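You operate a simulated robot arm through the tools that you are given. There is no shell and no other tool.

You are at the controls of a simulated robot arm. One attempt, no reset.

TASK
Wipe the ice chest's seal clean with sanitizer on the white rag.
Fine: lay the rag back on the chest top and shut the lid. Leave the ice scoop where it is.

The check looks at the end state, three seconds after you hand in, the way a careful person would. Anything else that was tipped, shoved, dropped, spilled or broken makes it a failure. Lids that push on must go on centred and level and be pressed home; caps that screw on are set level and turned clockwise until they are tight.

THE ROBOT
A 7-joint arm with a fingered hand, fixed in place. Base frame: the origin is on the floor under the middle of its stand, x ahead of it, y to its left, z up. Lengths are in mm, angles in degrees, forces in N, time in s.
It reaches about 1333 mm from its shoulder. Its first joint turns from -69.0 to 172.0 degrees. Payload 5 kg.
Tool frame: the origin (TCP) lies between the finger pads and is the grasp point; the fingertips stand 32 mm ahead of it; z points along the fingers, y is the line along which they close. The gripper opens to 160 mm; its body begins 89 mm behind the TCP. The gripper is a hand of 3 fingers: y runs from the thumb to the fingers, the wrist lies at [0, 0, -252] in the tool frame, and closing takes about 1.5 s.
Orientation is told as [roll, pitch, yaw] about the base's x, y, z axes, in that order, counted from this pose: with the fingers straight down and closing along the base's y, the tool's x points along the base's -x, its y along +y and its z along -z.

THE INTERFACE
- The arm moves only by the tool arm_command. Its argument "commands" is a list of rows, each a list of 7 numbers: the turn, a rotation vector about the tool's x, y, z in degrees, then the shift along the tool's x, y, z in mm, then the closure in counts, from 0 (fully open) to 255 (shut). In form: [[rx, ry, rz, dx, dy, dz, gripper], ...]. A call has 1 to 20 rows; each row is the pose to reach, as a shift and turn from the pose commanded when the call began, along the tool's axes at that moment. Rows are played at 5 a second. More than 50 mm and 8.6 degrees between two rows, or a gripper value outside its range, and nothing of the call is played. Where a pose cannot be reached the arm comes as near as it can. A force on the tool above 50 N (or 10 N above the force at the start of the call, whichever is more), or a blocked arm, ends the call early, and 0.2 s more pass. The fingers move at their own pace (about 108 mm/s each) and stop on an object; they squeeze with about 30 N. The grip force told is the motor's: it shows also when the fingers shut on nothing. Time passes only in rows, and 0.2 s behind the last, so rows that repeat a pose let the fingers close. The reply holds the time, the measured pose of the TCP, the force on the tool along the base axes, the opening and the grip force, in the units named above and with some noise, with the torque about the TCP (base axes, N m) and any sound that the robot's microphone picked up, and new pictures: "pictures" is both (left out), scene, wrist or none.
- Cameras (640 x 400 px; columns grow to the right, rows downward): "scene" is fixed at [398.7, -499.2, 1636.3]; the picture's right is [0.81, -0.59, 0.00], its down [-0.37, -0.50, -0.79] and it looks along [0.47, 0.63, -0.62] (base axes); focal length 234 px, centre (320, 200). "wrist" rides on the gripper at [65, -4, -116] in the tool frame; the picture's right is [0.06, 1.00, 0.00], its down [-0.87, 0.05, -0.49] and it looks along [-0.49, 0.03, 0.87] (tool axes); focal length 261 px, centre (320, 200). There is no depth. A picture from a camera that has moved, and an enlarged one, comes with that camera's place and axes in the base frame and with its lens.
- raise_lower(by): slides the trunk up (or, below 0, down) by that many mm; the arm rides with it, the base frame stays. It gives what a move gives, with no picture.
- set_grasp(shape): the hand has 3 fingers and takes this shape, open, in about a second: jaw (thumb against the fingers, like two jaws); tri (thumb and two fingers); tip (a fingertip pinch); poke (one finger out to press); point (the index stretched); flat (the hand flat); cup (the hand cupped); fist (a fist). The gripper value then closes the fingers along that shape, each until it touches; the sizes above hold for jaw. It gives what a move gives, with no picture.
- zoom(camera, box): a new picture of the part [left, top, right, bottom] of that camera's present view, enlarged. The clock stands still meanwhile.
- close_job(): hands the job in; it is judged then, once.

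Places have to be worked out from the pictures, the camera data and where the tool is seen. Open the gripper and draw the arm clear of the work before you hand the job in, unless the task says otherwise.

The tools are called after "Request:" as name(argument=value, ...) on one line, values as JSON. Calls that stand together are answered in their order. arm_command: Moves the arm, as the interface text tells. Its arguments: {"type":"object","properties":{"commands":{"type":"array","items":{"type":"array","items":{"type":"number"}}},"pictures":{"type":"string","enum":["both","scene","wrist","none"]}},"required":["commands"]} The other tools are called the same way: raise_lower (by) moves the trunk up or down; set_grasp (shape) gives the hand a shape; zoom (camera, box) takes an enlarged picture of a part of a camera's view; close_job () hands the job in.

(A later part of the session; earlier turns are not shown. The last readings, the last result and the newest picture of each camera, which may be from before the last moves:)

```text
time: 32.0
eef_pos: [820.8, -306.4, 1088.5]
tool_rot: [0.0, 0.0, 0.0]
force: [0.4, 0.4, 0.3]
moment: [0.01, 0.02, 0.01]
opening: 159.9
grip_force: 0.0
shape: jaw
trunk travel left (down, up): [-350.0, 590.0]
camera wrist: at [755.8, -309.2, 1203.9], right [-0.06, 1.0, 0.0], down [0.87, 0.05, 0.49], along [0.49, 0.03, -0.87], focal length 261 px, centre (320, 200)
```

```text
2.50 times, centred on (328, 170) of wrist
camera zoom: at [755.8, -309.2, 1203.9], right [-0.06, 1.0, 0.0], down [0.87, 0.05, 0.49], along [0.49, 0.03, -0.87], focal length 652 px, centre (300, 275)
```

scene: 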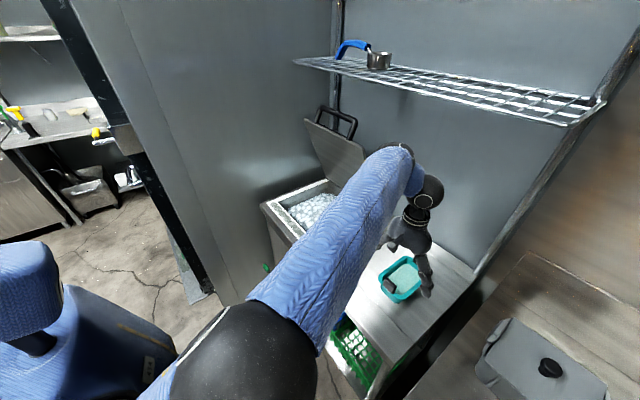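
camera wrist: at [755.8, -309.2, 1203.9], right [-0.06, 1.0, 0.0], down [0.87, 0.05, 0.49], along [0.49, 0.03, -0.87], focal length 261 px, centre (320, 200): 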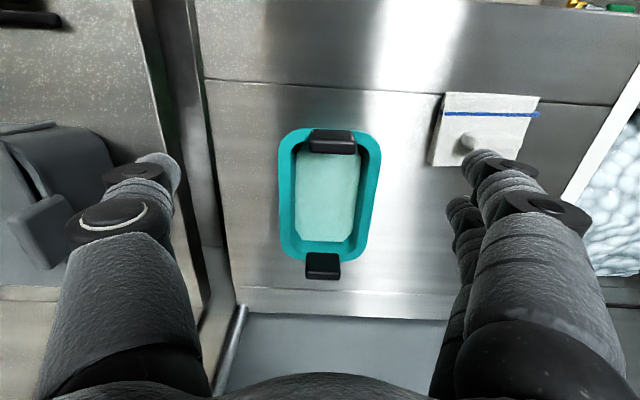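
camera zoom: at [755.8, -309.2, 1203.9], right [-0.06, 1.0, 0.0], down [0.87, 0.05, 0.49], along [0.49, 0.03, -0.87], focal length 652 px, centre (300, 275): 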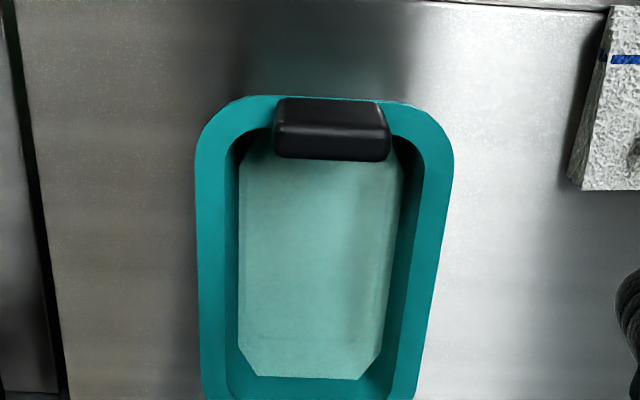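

The tub's outer rim is about x 827–1022, y −351…−231 (inside ≈157×82 mm), and the rag's ridge is at about (835,−108), z 885–912, 20 mm thick in x and 56 mm long in y. I'll move above the ridge and yaw −90° so the fingers close across its thin side.

Request:
arm_command(commands=[[0, 0, -8.2, -1, 18, 0, 60], [0, 0, -16.4, -2, 36, 0, 100], [0, 0, -24.6, -4, 54, 0, 128], [0, 0, -32.8, -5, 72, 5, 128], [0, 0, -41, -6, 90, 10, 128], [0, 0, -49.2, -8, 108, 20, 128], [0, 0, -57.4, -9, 126, 30, 128], [0, 0, -65.6, -10, 144, 40, 128], [0, 0, -73.8, -12, 162, 55, 128], [0, 0, -82, -13, 180, 70, 128], [0, 0, -90, -14, 198, 88, 128], [0, 0, -90, -14, 198, 88, 128]])

Request:
zoom(camera="wrist", box=[200, 80, 456, 240])

```text
time: 34.6
eef_pos: [834.4, -107.3, 998.3]
tool_rot: [0.0, 0.0, 90.0]
force: [-1.2, 1.2, 0.6]
moment: [0.01, -0.01, 0.01]
opening: 80.1
grip_force: 0.1
shape: jaw
trunk travel left (down, up): [-350.0, 590.0]
camera wrist: at [839.3, -171.5, 1115.7], right [-1.0, -0.06, 0.0], down [-0.05, 0.87, 0.49], along [-0.03, 0.49, -0.87], focal length 261 px, centre (320, 200)
```

scene: 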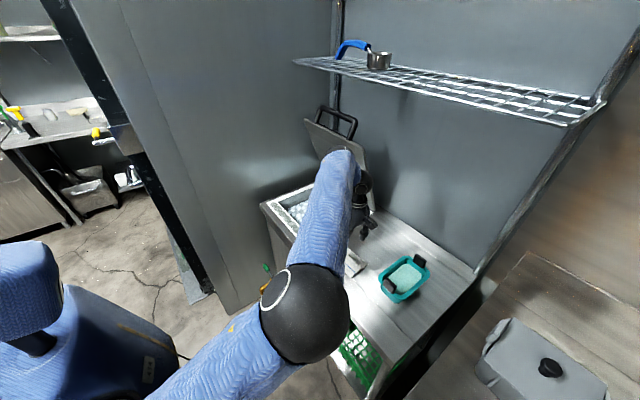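
wrist: 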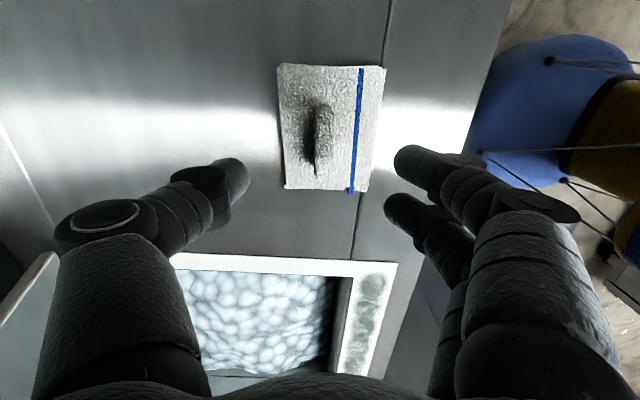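

```text
2.50 times, centred on (328, 160) of wrist
camera zoom: at [839.3, -171.5, 1115.7], right [-1.0, -0.06, 0.0], down [-0.05, 0.87, 0.49], along [-0.03, 0.49, -0.87], focal length 652 px, centre (300, 300)
```

zoom: 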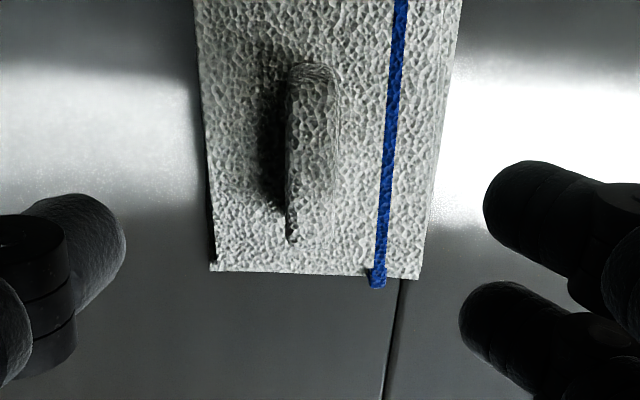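

The ridge centre is at about (832,−108), nearly under the TCP. I'll lower until the fingertips are just above the pad.

Request:
arm_command(commands=[[0, 0, 0, 0, 2, 25, 128], [0, 0, 0, 0, 2, 45, 128], [0, 0, 0, 0, 2, 60, 128], [0, 0, 0, 0, 2, 70, 128], [0, 0, 0, 0, 2, 70, 128]])

Request:
zoom(camera="wrist", box=[200, 80, 456, 240])

```text
time: 35.8
eef_pos: [832.3, -106.9, 928.1]
tool_rot: [0.1, 0.0, 90.0]
force: [0.0, 0.7, -0.7]
moment: [-0.05, 0.04, -0.04]
opening: 80.2
grip_force: 0.0
shape: jaw
trunk travel left (down, up): [-350.0, 590.0]
camera wrist: at [837.4, -171.2, 1045.1], right [-1.0, -0.06, 0.0], down [-0.05, 0.87, 0.49], along [-0.03, 0.49, -0.87], focal length 261 px, centre (320, 200)
```

scene: 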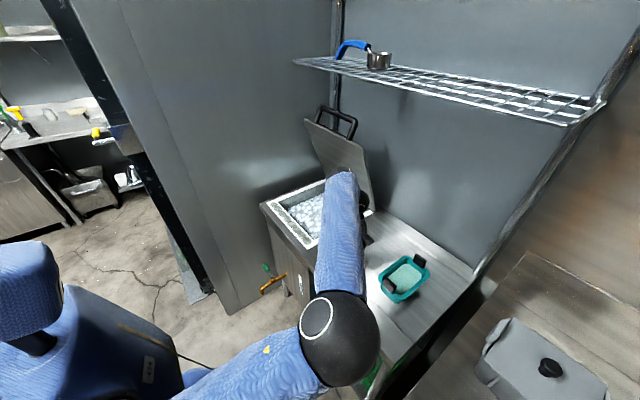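
wrist: 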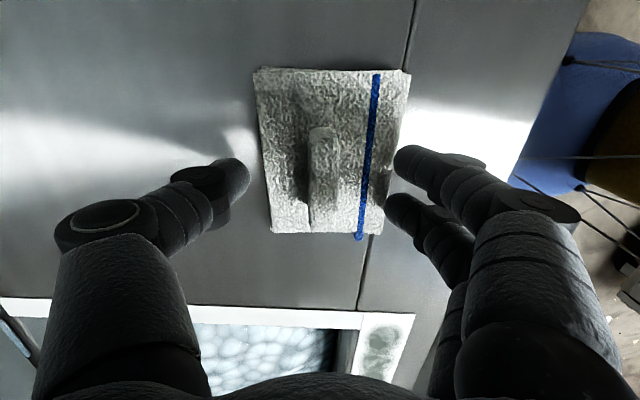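

```text
2.50 times, centred on (328, 160) of wrist
camera zoom: at [837.4, -171.2, 1045.1], right [-1.0, -0.06, 0.0], down [-0.05, 0.87, 0.49], along [-0.03, 0.49, -0.87], focal length 652 px, centre (300, 300)
```

zoom: 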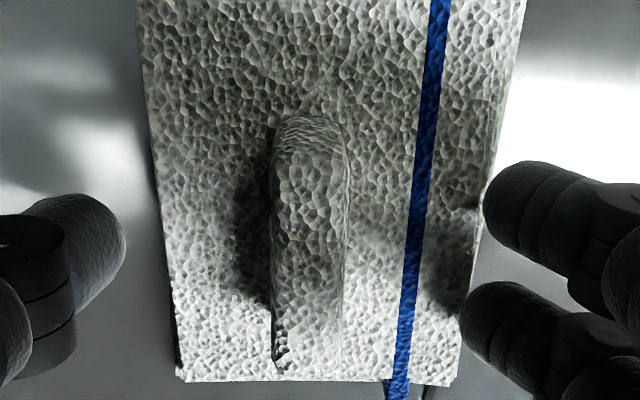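

The ridge is centred between thumb and fingers with no contact. I'll lower 6 mm more and pinch it.

Request:
arm_command(commands=[[0, 0, 0, 4, 0, 6, 128], [0, 0, 0, 4, 0, 6, 160], [0, 0, 0, 4, 0, 6, 190], [0, 0, 0, 4, 0, 6, 220], [0, 0, 0, 4, 0, 6, 255], [0, 0, 0, 4, 0, 6, 255], [0, 0, 0, 4, 0, 6, 255], [0, 0, 0, 4, 0, 6, 255]])

Request:
zoom(camera="wrist", box=[200, 80, 456, 240])

```text
time: 37.6
eef_pos: [832.0, -109.7, 925.2]
tool_rot: [-0.1, 0.0, 90.0]
force: [-2.9, 3.0, 31.8]
moment: [0.1, 0.95, 0.14]
opening: 60.6
grip_force: 29.7
shape: jaw
trunk travel left (down, up): [-350.0, 590.0]
camera wrist: at [835.7, -174.9, 1041.5], right [-1.0, -0.06, 0.0], down [-0.06, 0.87, 0.49], along [-0.03, 0.49, -0.87], focal length 261 px, centre (320, 200)
```

scene: 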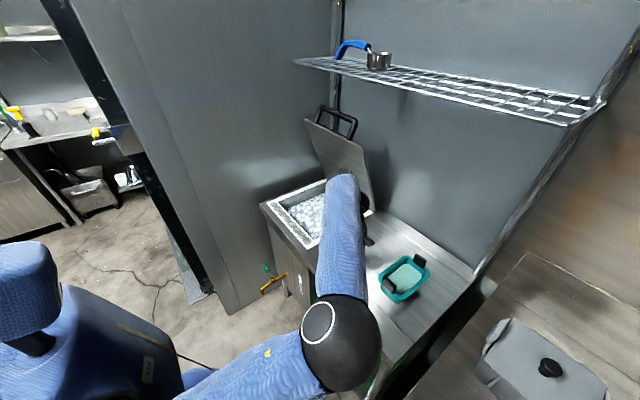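
wrist: 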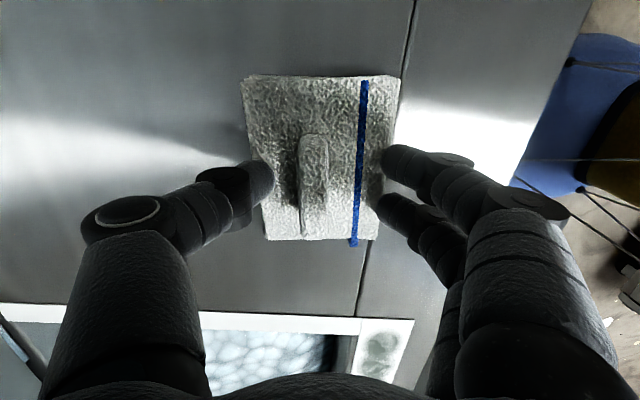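

```text
2.50 times, centred on (328, 160) of wrist
camera zoom: at [835.7, -174.9, 1041.5], right [-1.0, -0.06, 0.0], down [-0.06, 0.87, 0.49], along [-0.03, 0.49, -0.87], focal length 652 px, centre (300, 300)
```

zoom: 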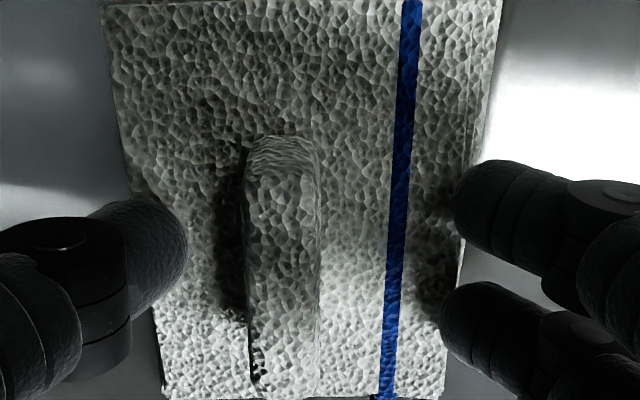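

The fingertips sweep lower as they close and have pressed on the pad (32 N up), stopping at 60 mm. I'll reopen, raise about 8 mm, recentre on the ridge (x≈836) and close again.

Request:
arm_command(commands=[[0, 0, 0, 0, 0, 0, 128], [0, 0, 0, 0, 0, -4, 128], [0, 0, 0, 0, -4, -10, 128], [0, 0, 0, 0, -4, -10, 160], [0, 0, 0, 0, -4, -10, 190], [0, 0, 0, 0, -4, -10, 220], [0, 0, 0, 0, -4, -10, 255], [0, 0, 0, 0, -4, -10, 255], [0, 0, 0, 0, -4, -10, 255]])

Request:
zoom(camera="wrist", box=[200, 80, 456, 240])

```text
time: 39.6
eef_pos: [838.4, -111.4, 933.1]
tool_rot: [0.1, 0.1, 90.0]
force: [0.6, 0.0, 0.3]
moment: [0.01, -0.01, -0.02]
opening: 10.8
grip_force: 29.9
shape: jaw
trunk travel left (down, up): [-350.0, 590.0]
camera wrist: at [841.8, -175.7, 1048.8], right [-1.0, -0.06, 0.0], down [-0.05, 0.87, 0.49], along [-0.03, 0.49, -0.87], focal length 261 px, centre (320, 200)
```

scene: 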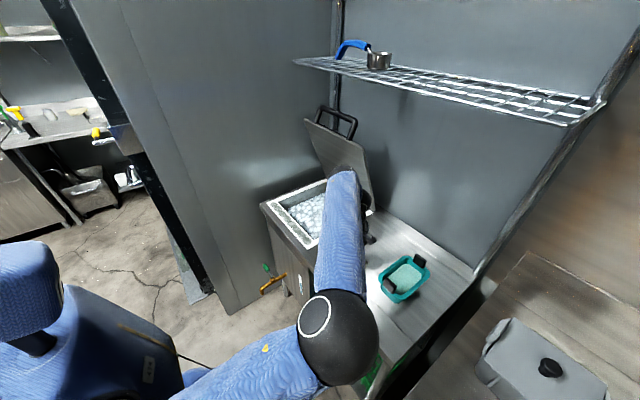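
wrist: 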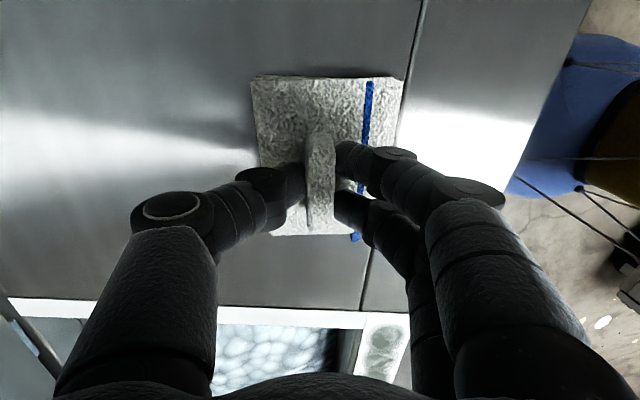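

```text
2.50 times, centred on (328, 160) of wrist
camera zoom: at [841.8, -175.7, 1048.8], right [-1.0, -0.06, 0.0], down [-0.05, 0.87, 0.49], along [-0.03, 0.49, -0.87], focal length 652 px, centre (300, 300)
```

zoom: 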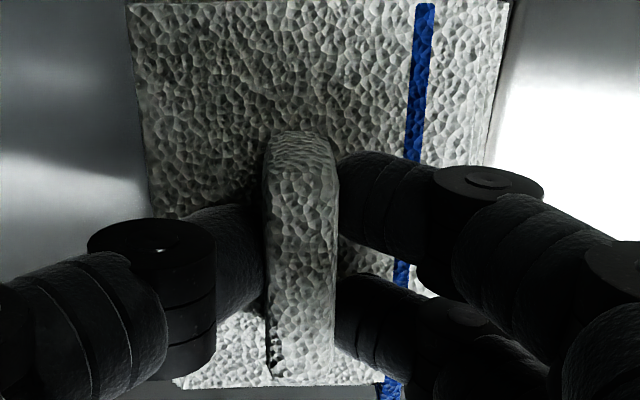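

The ridge is pinched at 10.8 mm with full grip force and no load on the table. I'll lift slowly and check that the rag comes along.

Request:
arm_command(commands=[[0, 0, 0, 0, 0, -10, 255], [0, 0, 0, 0, 0, -25, 255], [0, 0, 0, 0, 0, -45, 255], [0, 0, 0, 0, 0, -70, 255], [0, 0, 0, 0, 0, -100, 255], [0, 0, 0, 0, 0, -100, 255]])

Request:
zoom(camera="scene", box=[300, 170, 460, 310])

```text
time: 41.0
eef_pos: [838.2, -112.4, 1033.6]
tool_rot: [0.1, 0.1, 89.9]
force: [0.1, 0.9, -0.5]
moment: [-0.01, -0.01, 0.01]
opening: 10.4
grip_force: 29.8
shape: jaw
trunk travel left (down, up): [-350.0, 590.0]
camera wrist: at [842.2, -176.7, 1148.3], right [-1.0, -0.06, 0.0], down [-0.05, 0.87, 0.49], along [-0.03, 0.49, -0.87], focal length 261 px, centre (320, 200)
```

scene: 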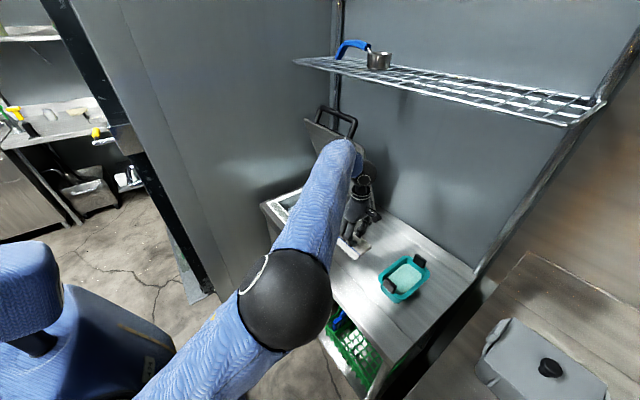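
wrist: 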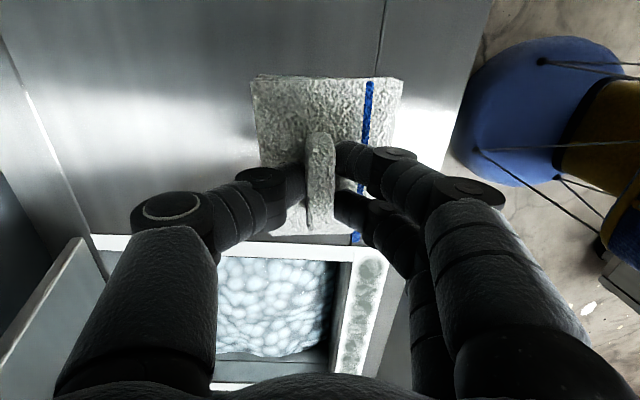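

```text
2.86 times, centred on (380, 240) of scene
camera zoom: at [398.7, -499.2, 1636.3], right [0.81, -0.59, 0.0], down [-0.37, -0.5, -0.79], along [0.47, 0.63, -0.62], focal length 668 px, centre (149, 86)
```

zoom: 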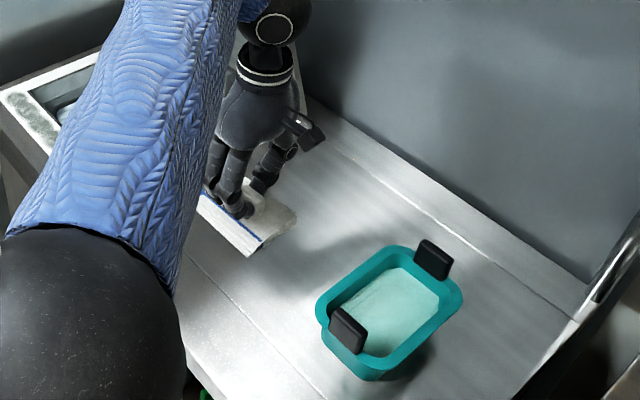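

The rag lifts as a firm pad, bottom about 65 mm below the TCP, and the lid is holding. I'll carry it over the tub, yawing back 90° so its long side lines up with the tub's long side.

Request:
arm_command(commands=[[0, 0, 0, 0, 0, -27, 255], [0, 0, 8.2, 17, -8, -27, 255], [0, 0, 16.4, 33, -15, -27, 255], [0, 0, 24.6, 50, -23, -27, 255], [0, 0, 32.8, 67, -30, -27, 255], [0, 0, 41, 84, -38, -27, 255], [0, 0, 49.2, 100, -45, -27, 255], [0, 0, 57.4, 117, -53, -27, 255], [0, 0, 65.6, 134, -60, -27, 255], [0, 0, 73.8, 151, -68, -27, 255], [0, 0, 82, 167, -75, -27, 255], [0, 0, 90, 184, -83, -27, 255], [0, 0, 90, 184, -83, -27, 255]])

Request:
zoom(camera="wrist", box=[200, 80, 456, 280])

Request:
zoom(camera="scene", box=[340, 180, 460, 310])

```text
time: 43.8
eef_pos: [910.6, -290.9, 1051.7]
tool_rot: [0.1, -0.4, 0.0]
force: [-0.3, 0.6, -1.0]
moment: [0.05, -0.04, -0.01]
opening: 10.5
grip_force: 30.6
shape: jaw
out of reach, approached as far as the arm can: row 11, 12, 13
trunk travel left (down, up): [-350.0, 590.0]
camera wrist: at [845.8, -294.7, 1167.4], right [-0.06, 1.0, 0.0], down [0.86, 0.05, 0.5], along [0.5, 0.03, -0.87], focal length 261 px, centre (320, 200)
```

scene: 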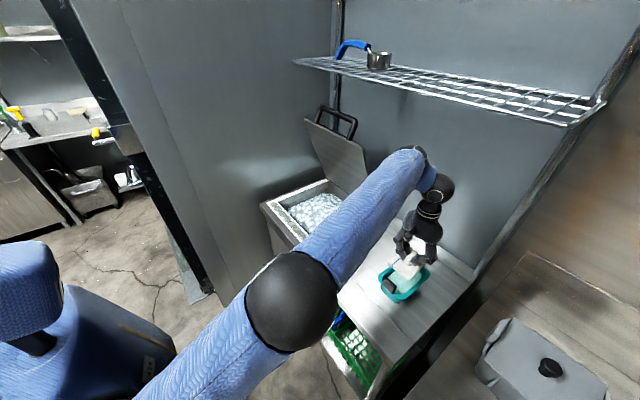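
wrist: 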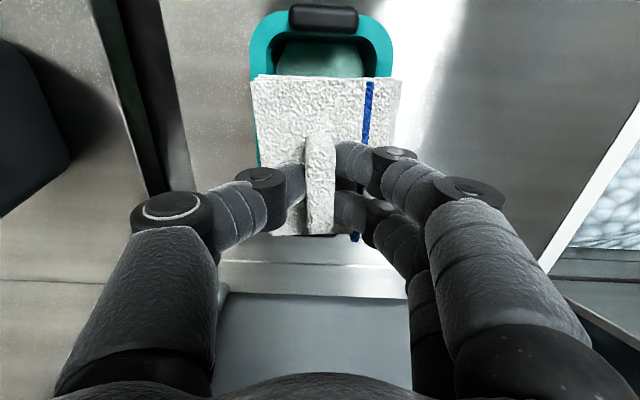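

```text
2.00 times, centred on (328, 180) of wrist
camera zoom: at [845.8, -294.7, 1167.4], right [-0.06, 1.0, 0.0], down [0.86, 0.05, 0.5], along [0.5, 0.03, -0.87], focal length 521 px, centre (304, 240)
```

zoom: 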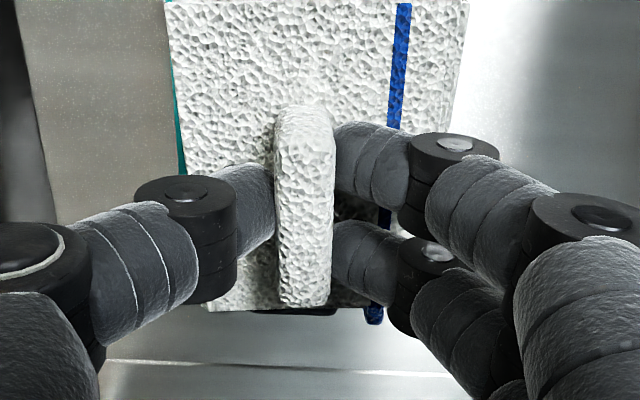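

```text
3.08 times, centred on (400, 245) of scene
camera zoom: at [398.7, -499.2, 1636.3], right [0.81, -0.59, 0.0], down [-0.37, -0.5, -0.79], along [0.47, 0.63, -0.62], focal length 720 px, centre (74, 62)
```

zoom: 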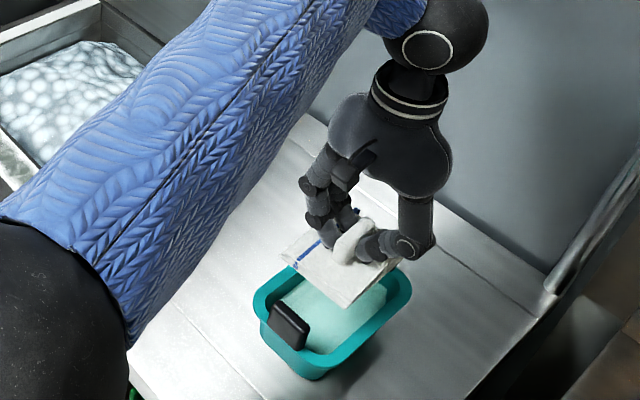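

Those last rows were at the edge of reach, and the TCP stopped at (911,−291,1052), so the pad is over the tub. The pad (~84 mm) is about as wide as the liquid surface, so I'll tilt it 30° with the wrist toward +y, which also eases the reach, and dip its lower edge.

Request:
arm_command(commands=[[7.5, 0, 0, 2, 7, 5, 255], [15, 0, 0, 3, 14, 10, 255], [22.5, 0, 0, 5, 22, 15, 255], [30, 0, 0, 6, 29, 20, 255], [30, 0, 0, 6, 29, 20, 255]])

Request:
zoom(camera="scene", box=[340, 180, 460, 310])

```text
time: 45.0
eef_pos: [872.3, -257.5, 993.8]
tool_rot: [-28.5, -2.9, 1.7]
force: [3.0, -2.0, 10.4]
moment: [0.17, 0.07, -0.01]
opening: 11.4
grip_force: 30.3
shape: jaw
out of reach, approached as far as the arm can: row 1, 2, 3, 4, 5
trunk travel left (down, up): [-350.0, 590.0]
camera wrist: at [802.1, -207.2, 1093.4], right [-0.06, 0.88, -0.48], down [0.84, 0.31, 0.45], along [0.54, -0.37, -0.75], focal length 261 px, centre (320, 200)
```

scene: 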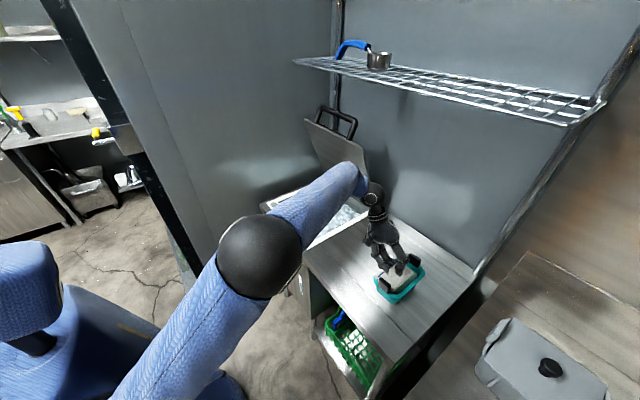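
wrist: 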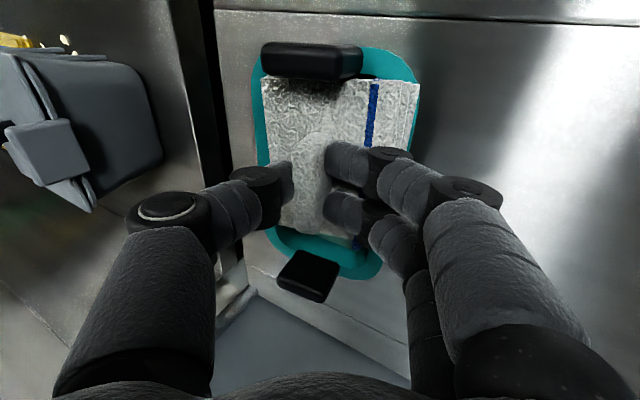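

```text
3.08 times, centred on (400, 245) of scene
camera zoom: at [398.7, -499.2, 1636.3], right [0.81, -0.59, 0.0], down [-0.37, -0.5, -0.79], along [0.47, 0.63, -0.62], focal length 720 px, centre (74, 62)
```

zoom: 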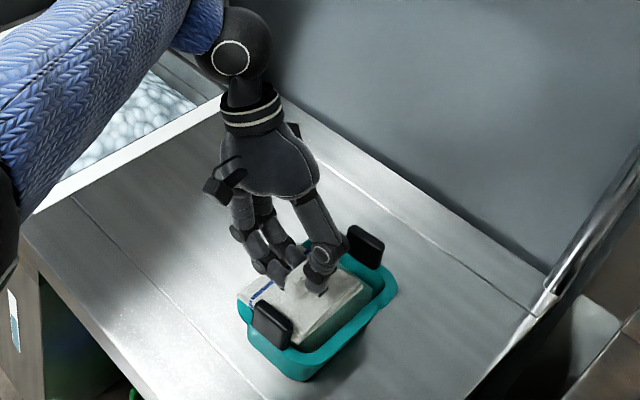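

The arm could not hold that pose and drifted to (872,−257,994), so the pad touched the tub's front handle and nudged the tub slightly. I'll lift straight up using the trunk, which also improves reach, and then check the tub.

Request:
raise_lower(by=40)

Request:
zoom(camera="scene", box=[320, 180, 480, 310])

Request:
zoom(camera="wrist", box=[200, 0, 456, 320])

```text
time: 45.9
eef_pos: [874.1, -256.9, 1031.0]
tool_rot: [-28.3, -2.8, 1.5]
force: [0.0, -0.9, -0.9]
moment: [0.02, 0.0, 0.02]
opening: 10.2
grip_force: 29.9
shape: jaw
trunk travel left (down, up): [-390.0, 550.0]
```

```text
3.08 times, centred on (400, 245) of scene
camera zoom: at [398.7, -499.2, 1636.3], right [0.81, -0.59, 0.0], down [-0.37, -0.5, -0.79], along [0.47, 0.63, -0.62], focal length 720 px, centre (74, 62)
```

zoom: 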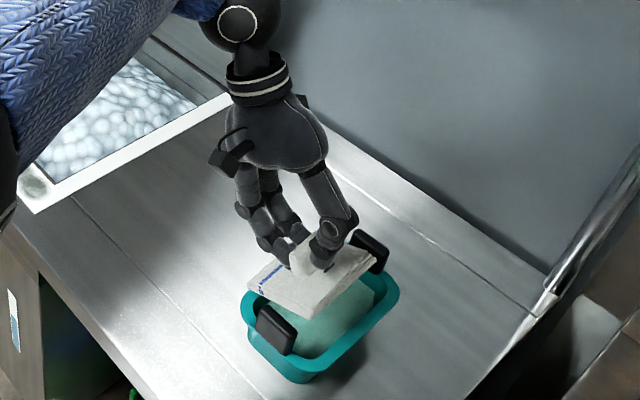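

```text
1.25 times, centred on (328, 160) of wrist
camera zoom: at [802.9, -207.1, 1132.1], right [-0.06, 0.88, -0.48], down [0.84, 0.3, 0.45], along [0.54, -0.37, -0.76], focal length 326 px, centre (310, 250)
```

zoom: 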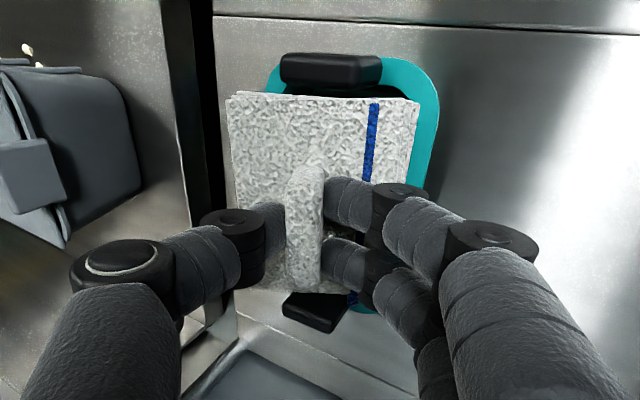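

The rag is free, and the tub has only shifted about 14 mm toward the robot and is still upright; I'll push it back later. I'll raise the trunk more for reach and then see where the arm settles.

Request:
raise_lower(by=90)

Request:
arm_command(commands=[[0, 0, 0, 0, 0, 0, 255], [0, 0, 0, 0, 0, 0, 255]])

```text
time: 47.1
eef_pos: [874.1, -257.9, 1121.4]
tool_rot: [-28.4, -2.8, 1.7]
force: [-0.2, -0.5, 0.1]
moment: [0.02, -0.03, -0.02]
opening: 10.2
grip_force: 30.4
shape: jaw
trunk travel left (down, up): [-480.0, 460.0]
```

```text
time: 47.7
eef_pos: [874.4, -258.4, 1121.7]
tool_rot: [-28.5, -2.8, 1.6]
force: [0.0, -0.6, -0.9]
moment: [0.0, -0.05, -0.03]
opening: 10.3
grip_force: 30.3
shape: jaw
trunk travel left (down, up): [-480.0, 460.0]
camera wrist: at [802.7, -207.1, 1222.7], right [-0.06, 0.88, -0.48], down [0.84, 0.3, 0.45], along [0.54, -0.37, -0.76], focal length 261 px, centre (320, 200)
```

scene: 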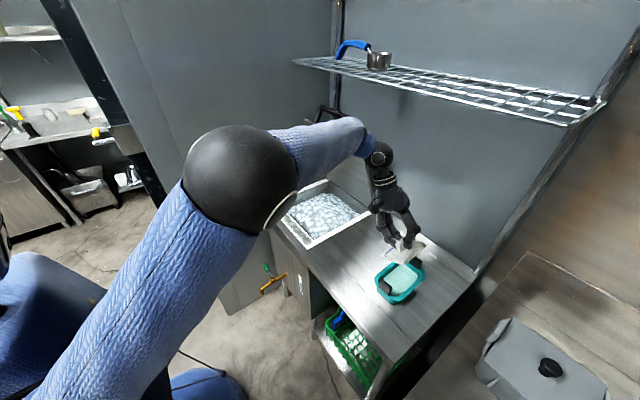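
wrist: 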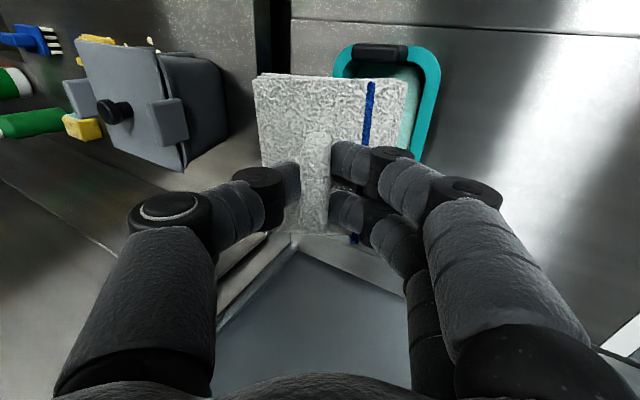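

The commanded pose has resynced to the actual pose, so I'm free to move. I'll zoom in on the scene to fix the tub's present position precisely.

Request:
zoom(camera="scene", box=[350, 225, 450, 315])

```text
4.44 times, centred on (400, 270) of scene
camera zoom: at [398.7, -499.2, 1636.3], right [0.81, -0.59, 0.0], down [-0.37, -0.5, -0.79], along [0.47, 0.63, -0.62], focal length 1039 px, centre (-36, -111)
```

zoom: 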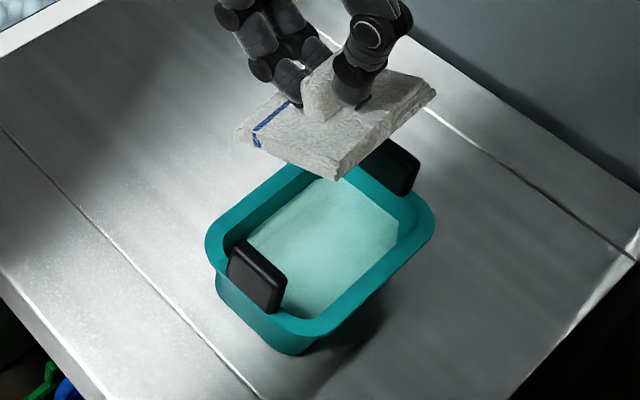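

The tub's centre is now at about (908,−285). I'll move to just above it, correct the small tilt errors and check.

Request:
arm_command(commands=[[0.5, 1.1, 0, -9, 14, 28, 255], [1, 2.2, 0, -18, 28, 56, 255], [1.5, 3.3, 0.1, -26, 41, 84, 255], [1.5, 3.3, 0.1, -26, 41, 84, 255]])

Request:
zoom(camera="scene", box=[350, 225, 450, 315])

```text
time: 48.7
eef_pos: [904.6, -259.7, 1030.2]
tool_rot: [-29.8, -0.1, 0.1]
force: [-0.3, 0.1, -0.8]
moment: [-0.01, -0.03, -0.02]
opening: 10.5
grip_force: 29.6
shape: jaw
trunk travel left (down, up): [-480.0, 460.0]
camera wrist: at [838.3, -205.8, 1132.2], right [-0.06, 0.87, -0.5], down [0.87, 0.29, 0.4], along [0.49, -0.41, -0.77], focal length 261 px, centre (320, 200)
```

scene: 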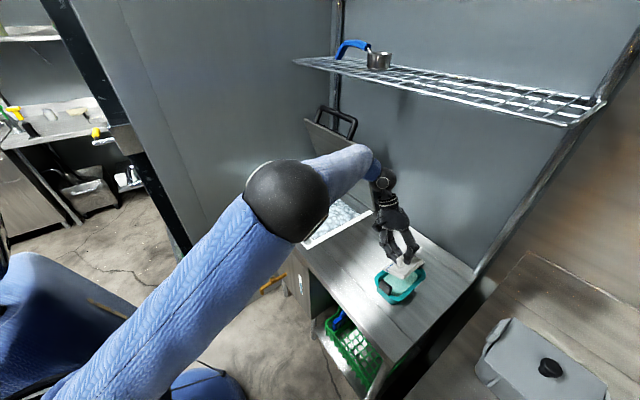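
wrist: 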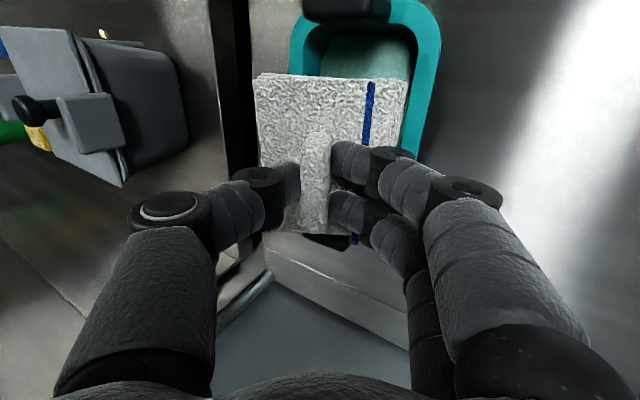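

```text
4.44 times, centred on (400, 270) of scene
camera zoom: at [398.7, -499.2, 1636.3], right [0.81, -0.59, 0.0], down [-0.37, -0.5, -0.79], along [0.47, 0.63, -0.62], focal length 1039 px, centre (-36, -111)
```

zoom: 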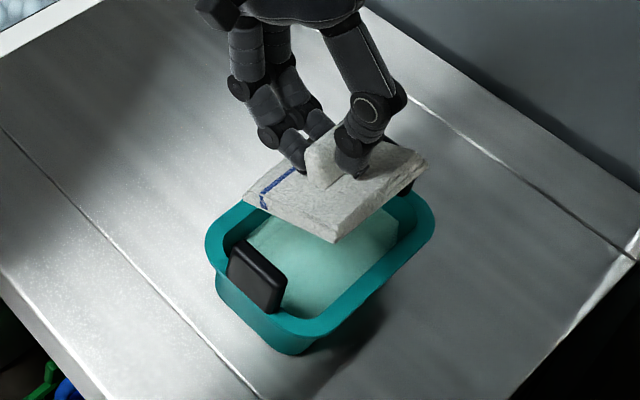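

The arm now reaches this pose exactly, with the pad just above the tub. Before descending I'll zoom the wrist view to check alignment.

Request:
zoom(camera="wrist", box=[220, 0, 476, 160])

```text
2.50 times, centred on (348, 80) of wrist
camera zoom: at [838.3, -205.8, 1132.2], right [-0.06, 0.87, -0.5], down [0.87, 0.29, 0.4], along [0.49, -0.41, -0.77], focal length 652 px, centre (250, 500)
```

zoom: 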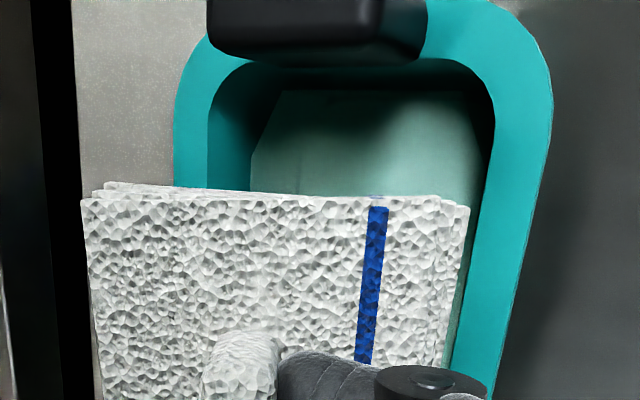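

Computing from this view, the tub's inside right wall is near y≈−250 and the pad's lower edge is near −244, so I need to shift about 12 mm to −y. I'll do that and lower in steps with the force limit as a guard.

Request:
arm_command(commands=[[0, 0, 0, 0, -10, 6, 255], [0, 0, 0, 0, -3, 19, 255], [0, 0, 0, 0, 4, 32, 255], [0, 0, 0, 0, 10, 42, 255], [0, 0, 0, 0, 14, 49, 255], [0, 0, 0, 0, 14, 49, 255]])

Request:
zoom(camera="scene", box=[350, 225, 450, 315])

```text
time: 50.1
eef_pos: [904.4, -273.3, 980.1]
tool_rot: [-29.9, 0.0, -0.2]
force: [-0.3, 0.2, -0.1]
moment: [0.01, 0.01, -0.02]
opening: 10.4
grip_force: 30.1
shape: jaw
trunk travel left (down, up): [-480.0, 460.0]
camera wrist: at [840.0, -218.4, 1083.0], right [-0.06, 0.87, -0.5], down [0.87, 0.29, 0.4], along [0.49, -0.41, -0.77], focal length 261 px, centre (320, 200)
```

scene: 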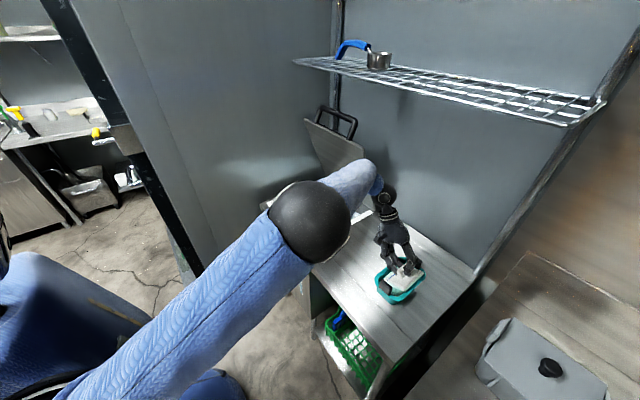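
wrist: 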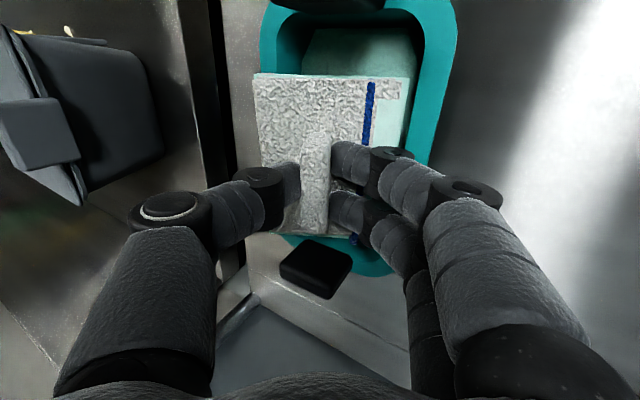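

```text
4.44 times, centred on (400, 270) of scene
camera zoom: at [398.7, -499.2, 1636.3], right [0.81, -0.59, 0.0], down [-0.37, -0.5, -0.79], along [0.47, 0.63, -0.62], focal length 1039 px, centre (-36, -111)
```

zoom: 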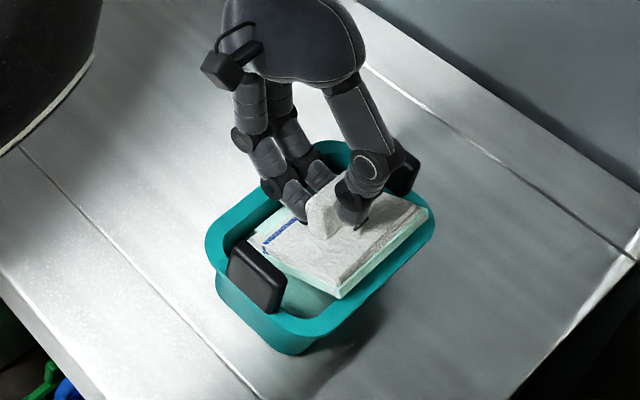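

The pad has turned pale teal where it meets the liquid, so it is taking up sanitizer, and there is no contact force. I'll go about 14 mm deeper to soak the underside better.

Request:
arm_command(commands=[[0, 0, 0, 0, 2.5, 4.3, 255], [0, 0, 0, 0, 5, 8.7, 255], [0, 0, 0, 0, 7, 12, 255], [0, 0, 0, 0, 7, 12, 255]])

Request:
zoom(camera="scene", box=[350, 225, 450, 315])

Request:
zoom(camera="wrist", box=[220, 0, 476, 260])

```text
time: 51.1
eef_pos: [903.6, -271.7, 969.9]
tool_rot: [-29.9, -0.3, -0.1]
force: [8.1, 4.5, 35.6]
moment: [1.2, -0.26, -0.2]
opening: 10.7
grip_force: 29.7
shape: jaw
trunk travel left (down, up): [-480.0, 460.0]
camera wrist: at [838.7, -217.0, 1072.9], right [-0.06, 0.87, -0.5], down [0.87, 0.29, 0.4], along [0.49, -0.41, -0.77], focal length 261 px, centre (320, 200)
```

scene: 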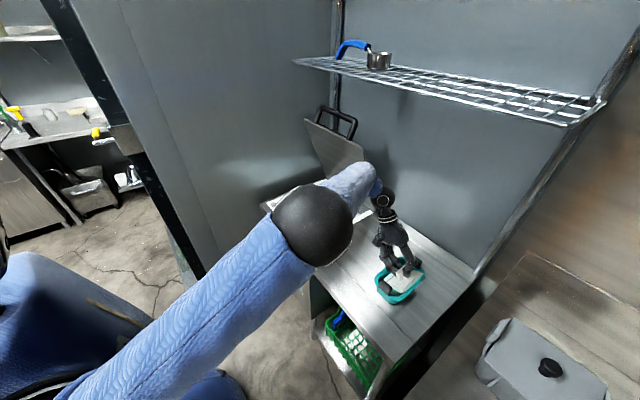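
wrist: 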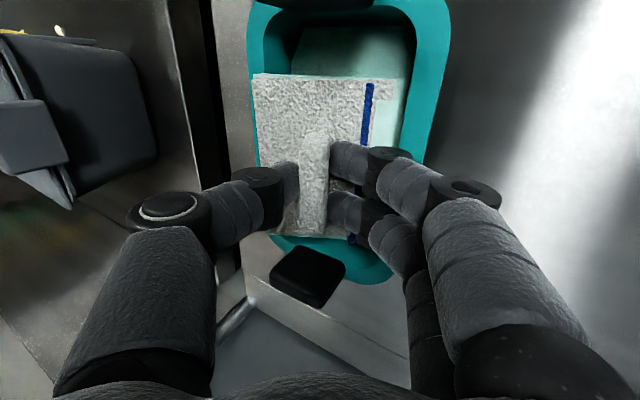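

```text
4.44 times, centred on (400, 270) of scene
camera zoom: at [398.7, -499.2, 1636.3], right [0.81, -0.59, 0.0], down [-0.37, -0.5, -0.79], along [0.47, 0.63, -0.62], focal length 1039 px, centre (-36, -111)
```

zoom: 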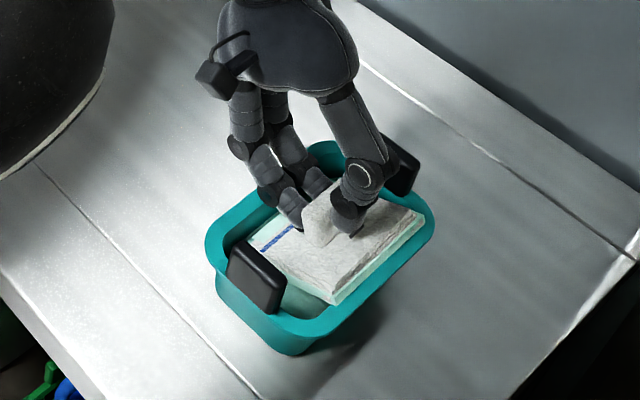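

```text
1.54 times, centred on (348, 130) of wrist
camera zoom: at [838.7, -217.0, 1072.9], right [-0.06, 0.87, -0.5], down [0.87, 0.29, 0.4], along [0.49, -0.41, -0.77], focal length 401 px, centre (277, 308)
```

zoom: 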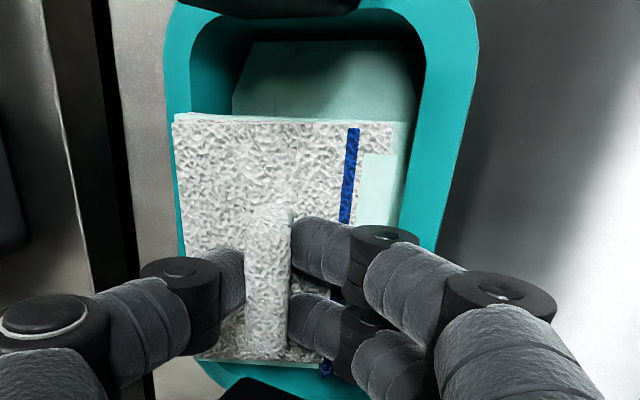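

The pad's lower edge has touched the tub wall or floor (Fz 36 N), so that is deep enough, and the tub hasn't moved. I'll lift gently, let it drain over the tub, and look at the rag.

Request:
arm_command(commands=[[0, 0, 0, 0, -4, -7, 255], [0, 0, 0, 0, -10, -17, 255], [0, 0, 0, 0, -17, -30, 255], [0, 0, 0, 0, -25, -43, 255], [0, 0, 0, 0, -32, -56, 255], [0, 0, 0, 0, -32, -56, 255], [0, 0, 0, 0, -32, -56, 255]])

Request:
zoom(camera="scene", box=[350, 225, 450, 315])

Request:
zoom(camera="wrist", box=[220, 0, 476, 260])

```text
time: 52.7
eef_pos: [904.3, -273.0, 1031.0]
tool_rot: [-29.7, -0.1, -0.1]
force: [0.5, 0.1, -0.3]
moment: [0.0, -0.04, 0.01]
opening: 10.4
grip_force: 30.4
shape: jaw
trunk travel left (down, up): [-480.0, 460.0]
camera wrist: at [838.5, -218.6, 1133.6], right [-0.06, 0.87, -0.5], down [0.87, 0.29, 0.4], along [0.49, -0.41, -0.77], focal length 261 px, centre (320, 200)
```

scene: 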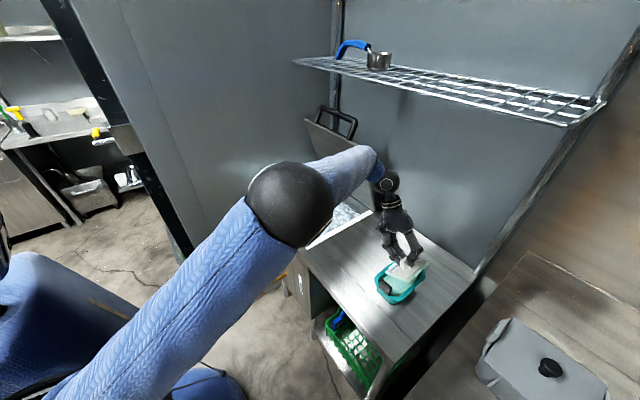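
wrist: 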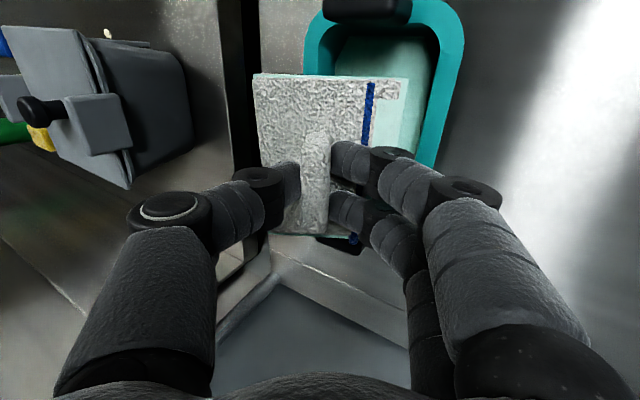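

```text
4.44 times, centred on (400, 270) of scene
camera zoom: at [398.7, -499.2, 1636.3], right [0.81, -0.59, 0.0], down [-0.37, -0.5, -0.79], along [0.47, 0.63, -0.62], focal length 1039 px, centre (-36, -111)
```

zoom: 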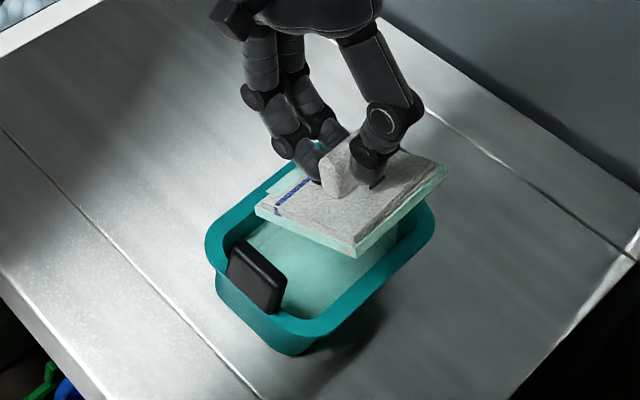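

```text
1.54 times, centred on (348, 130) of wrist
camera zoom: at [838.5, -218.6, 1133.6], right [-0.06, 0.87, -0.5], down [0.87, 0.29, 0.4], along [0.49, -0.41, -0.77], focal length 401 px, centre (277, 308)
```

zoom: 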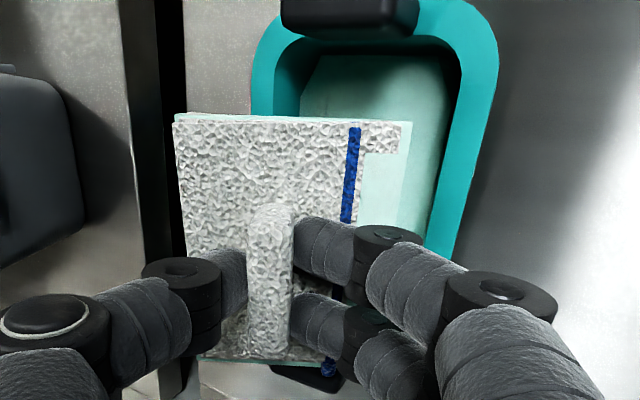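

The rag's lower half is now teal and wet, with no load on the arm, and the tub is steady. I'll let it drain a moment over the tub, level the hand, then carry the rag over the seal's front strip at its low-y end.

Request:
arm_command(commands=[[0, 0, 0, 0, 0, 0, 255], [0, 0, 0, 0, 0, 0, 255], [0, 0, 0, 0, 0, 0, 255], [0, 0, 0, 0, 0, 0, 255], [0, 0, 0, 0, 0, 0, 255], [0, 0, 0, 0, 0, 0, 255], [-7.5, 0, 0, 0, -3, -5, 255], [-15, 0, 0, 0, -5, -9, 255], [-22.5, 0, 0, 0, -8, -13, 255], [-30, 0, 0, 0, -9.9, -17.4, 255], [-30, 0, 0, 14, 21, -35, 255], [-30, 0, 0, 28, 52, -53, 255], [-30, 0, 0, 43, 83, -71, 255], [-30, 0, 0, 57, 114, -89, 255], [-30, 0, 0, 71, 145, -106, 255], [-30, 0, 0, 85, 177, -124, 255], [-30, 0, 0, 99, 208, -142, 255], [-30, 0, 0, 114, 239, -160, 255], [-30, 0, 0, 128, 270, -178, 255], [-30, 0, 0, 142, 301, -195, 255]])

Request:
zoom(camera="wrist", box=[180, 30, 500, 230])

Request:
zoom(camera="scene", box=[250, 160, 450, 310])

```text
time: 56.9
eef_pos: [762.2, 87.5, 1050.9]
tool_rot: [0.2, 0.0, -0.3]
force: [-1.2, -0.9, -0.6]
moment: [-0.01, -0.02, 0.02]
opening: 10.2
grip_force: 29.6
shape: jaw
trunk travel left (down, up): [-480.0, 460.0]
camera wrist: at [696.7, 83.6, 1166.2], right [-0.06, 1.0, 0.0], down [0.87, 0.05, 0.49], along [0.49, 0.03, -0.87], focal length 261 px, centre (320, 200)
```

scene: 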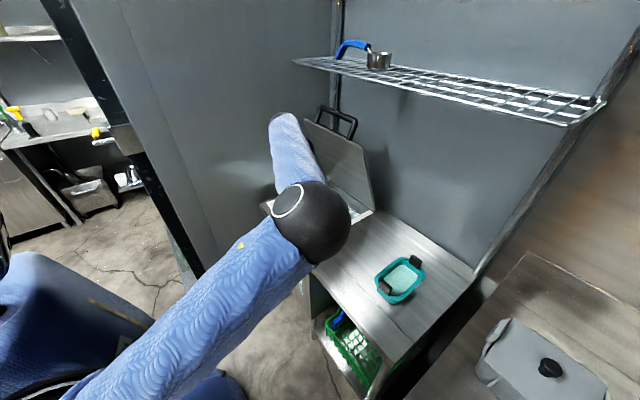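
wrist: 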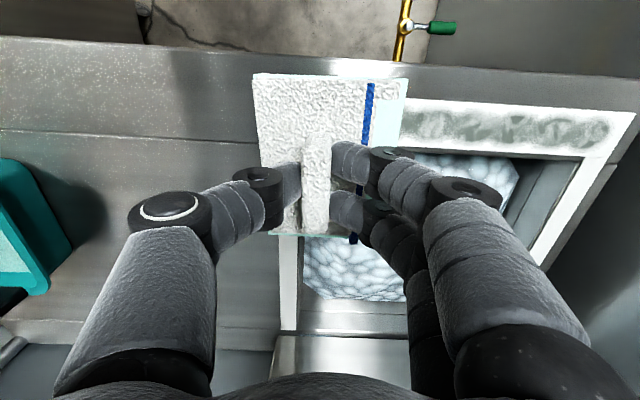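

```text
2.00 times, centred on (340, 130) of wrist
camera zoom: at [696.7, 83.6, 1166.2], right [-0.06, 1.0, 0.0], down [0.87, 0.05, 0.49], along [0.49, 0.03, -0.87], focal length 521 px, centre (280, 340)
```

zoom: 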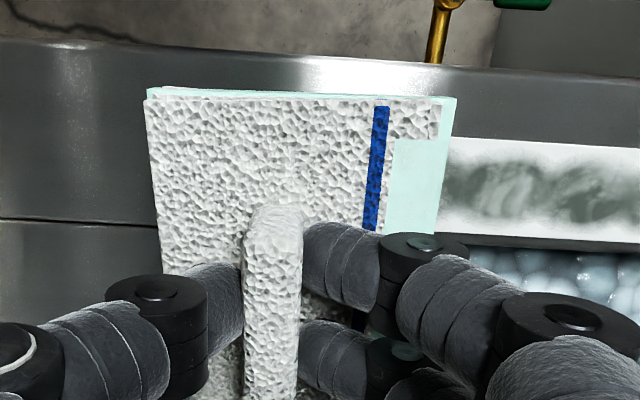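

```text
2.67 times, centred on (350, 235) of scene
camera zoom: at [398.7, -499.2, 1636.3], right [0.81, -0.59, 0.0], down [-0.37, -0.5, -0.79], along [0.47, 0.63, -0.62], focal length 624 px, centre (240, 107)
```

zoom: 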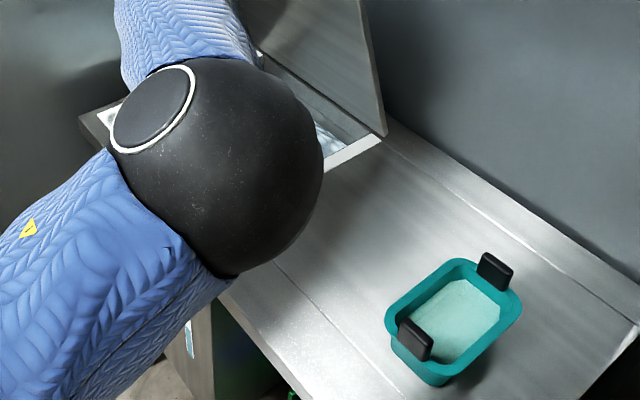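

The tub and table look dry and unspilled. The strip spans x≈733–787, y≈40–430, and I'm above its near end. I'll lower the pad onto it gently.

Request:
arm_command(commands=[[0, 0, 0, 2, 0, 30, 255], [0, 0, 0, 2, 0, 60, 255], [0, 0, 0, 2, 0, 85, 255], [0, 0, 0, 2, 0, 98, 255], [0, 0, 0, 2, 0, 104, 255], [0, 0, 0, 2, 0, 108, 255], [0, 0, 0, 2, 0, 108, 255]], pictures="wrist")

```text
time: 58.5
eef_pos: [761.2, 86.5, 941.2]
tool_rot: [0.0, 0.0, 0.0]
force: [-0.4, 0.2, 0.2]
moment: [0.0, -0.02, -0.02]
opening: 10.1
grip_force: 30.1
shape: jaw
trunk travel left (down, up): [-480.0, 460.0]
camera wrist: at [696.3, 83.0, 1058.4], right [-0.06, 1.0, 0.0], down [0.87, 0.05, 0.49], along [0.49, 0.03, -0.87], focal length 261 px, centre (320, 200)
```

wrist: 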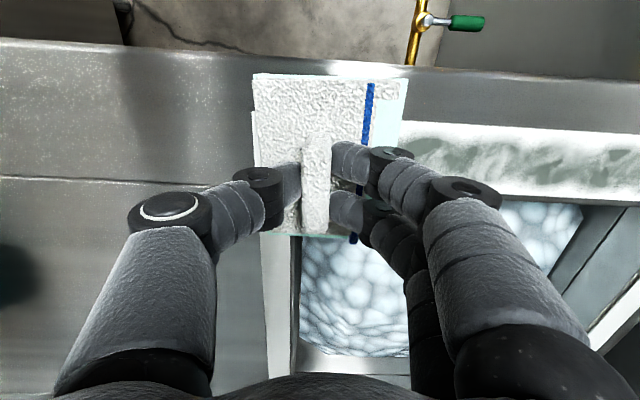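

No contact yet at z≈941. I'll lower in 2 mm steps until the force rises.

Request:
arm_command(commands=[[0, 0, 0, 0, 0, 2, 255], [0, 0, 0, 0, 0, 4, 255], [0, 0, 0, 0, 0, 5, 255], [0, 0, 0, 0, 0, 5, 255]], pictures="none")

```text
time: 59.5
eef_pos: [762.5, 86.2, 936.7]
tool_rot: [0.1, 0.1, -0.1]
force: [0.1, -0.8, -1.0]
moment: [-0.04, -0.02, -0.01]
opening: 10.3
grip_force: 29.7
shape: jaw
trunk travel left (down, up): [-480.0, 460.0]
```

Request:
arm_command(commands=[[0, 0, 0, 0, 0, 2, 255], [0, 0, 0, 0, 0, 3, 255], [0, 0, 0, 0, 0, 4, 255], [0, 0, 0, 0, 0, 4, 255]], pictures="none")

```text
time: 60.5
eef_pos: [761.3, 86.6, 932.8]
tool_rot: [0.1, 0.0, -0.2]
force: [-0.3, 0.3, 0.6]
moment: [-0.04, -0.02, 0.0]
opening: 10.3
grip_force: 30.5
shape: jaw
trunk travel left (down, up): [-480.0, 460.0]
```

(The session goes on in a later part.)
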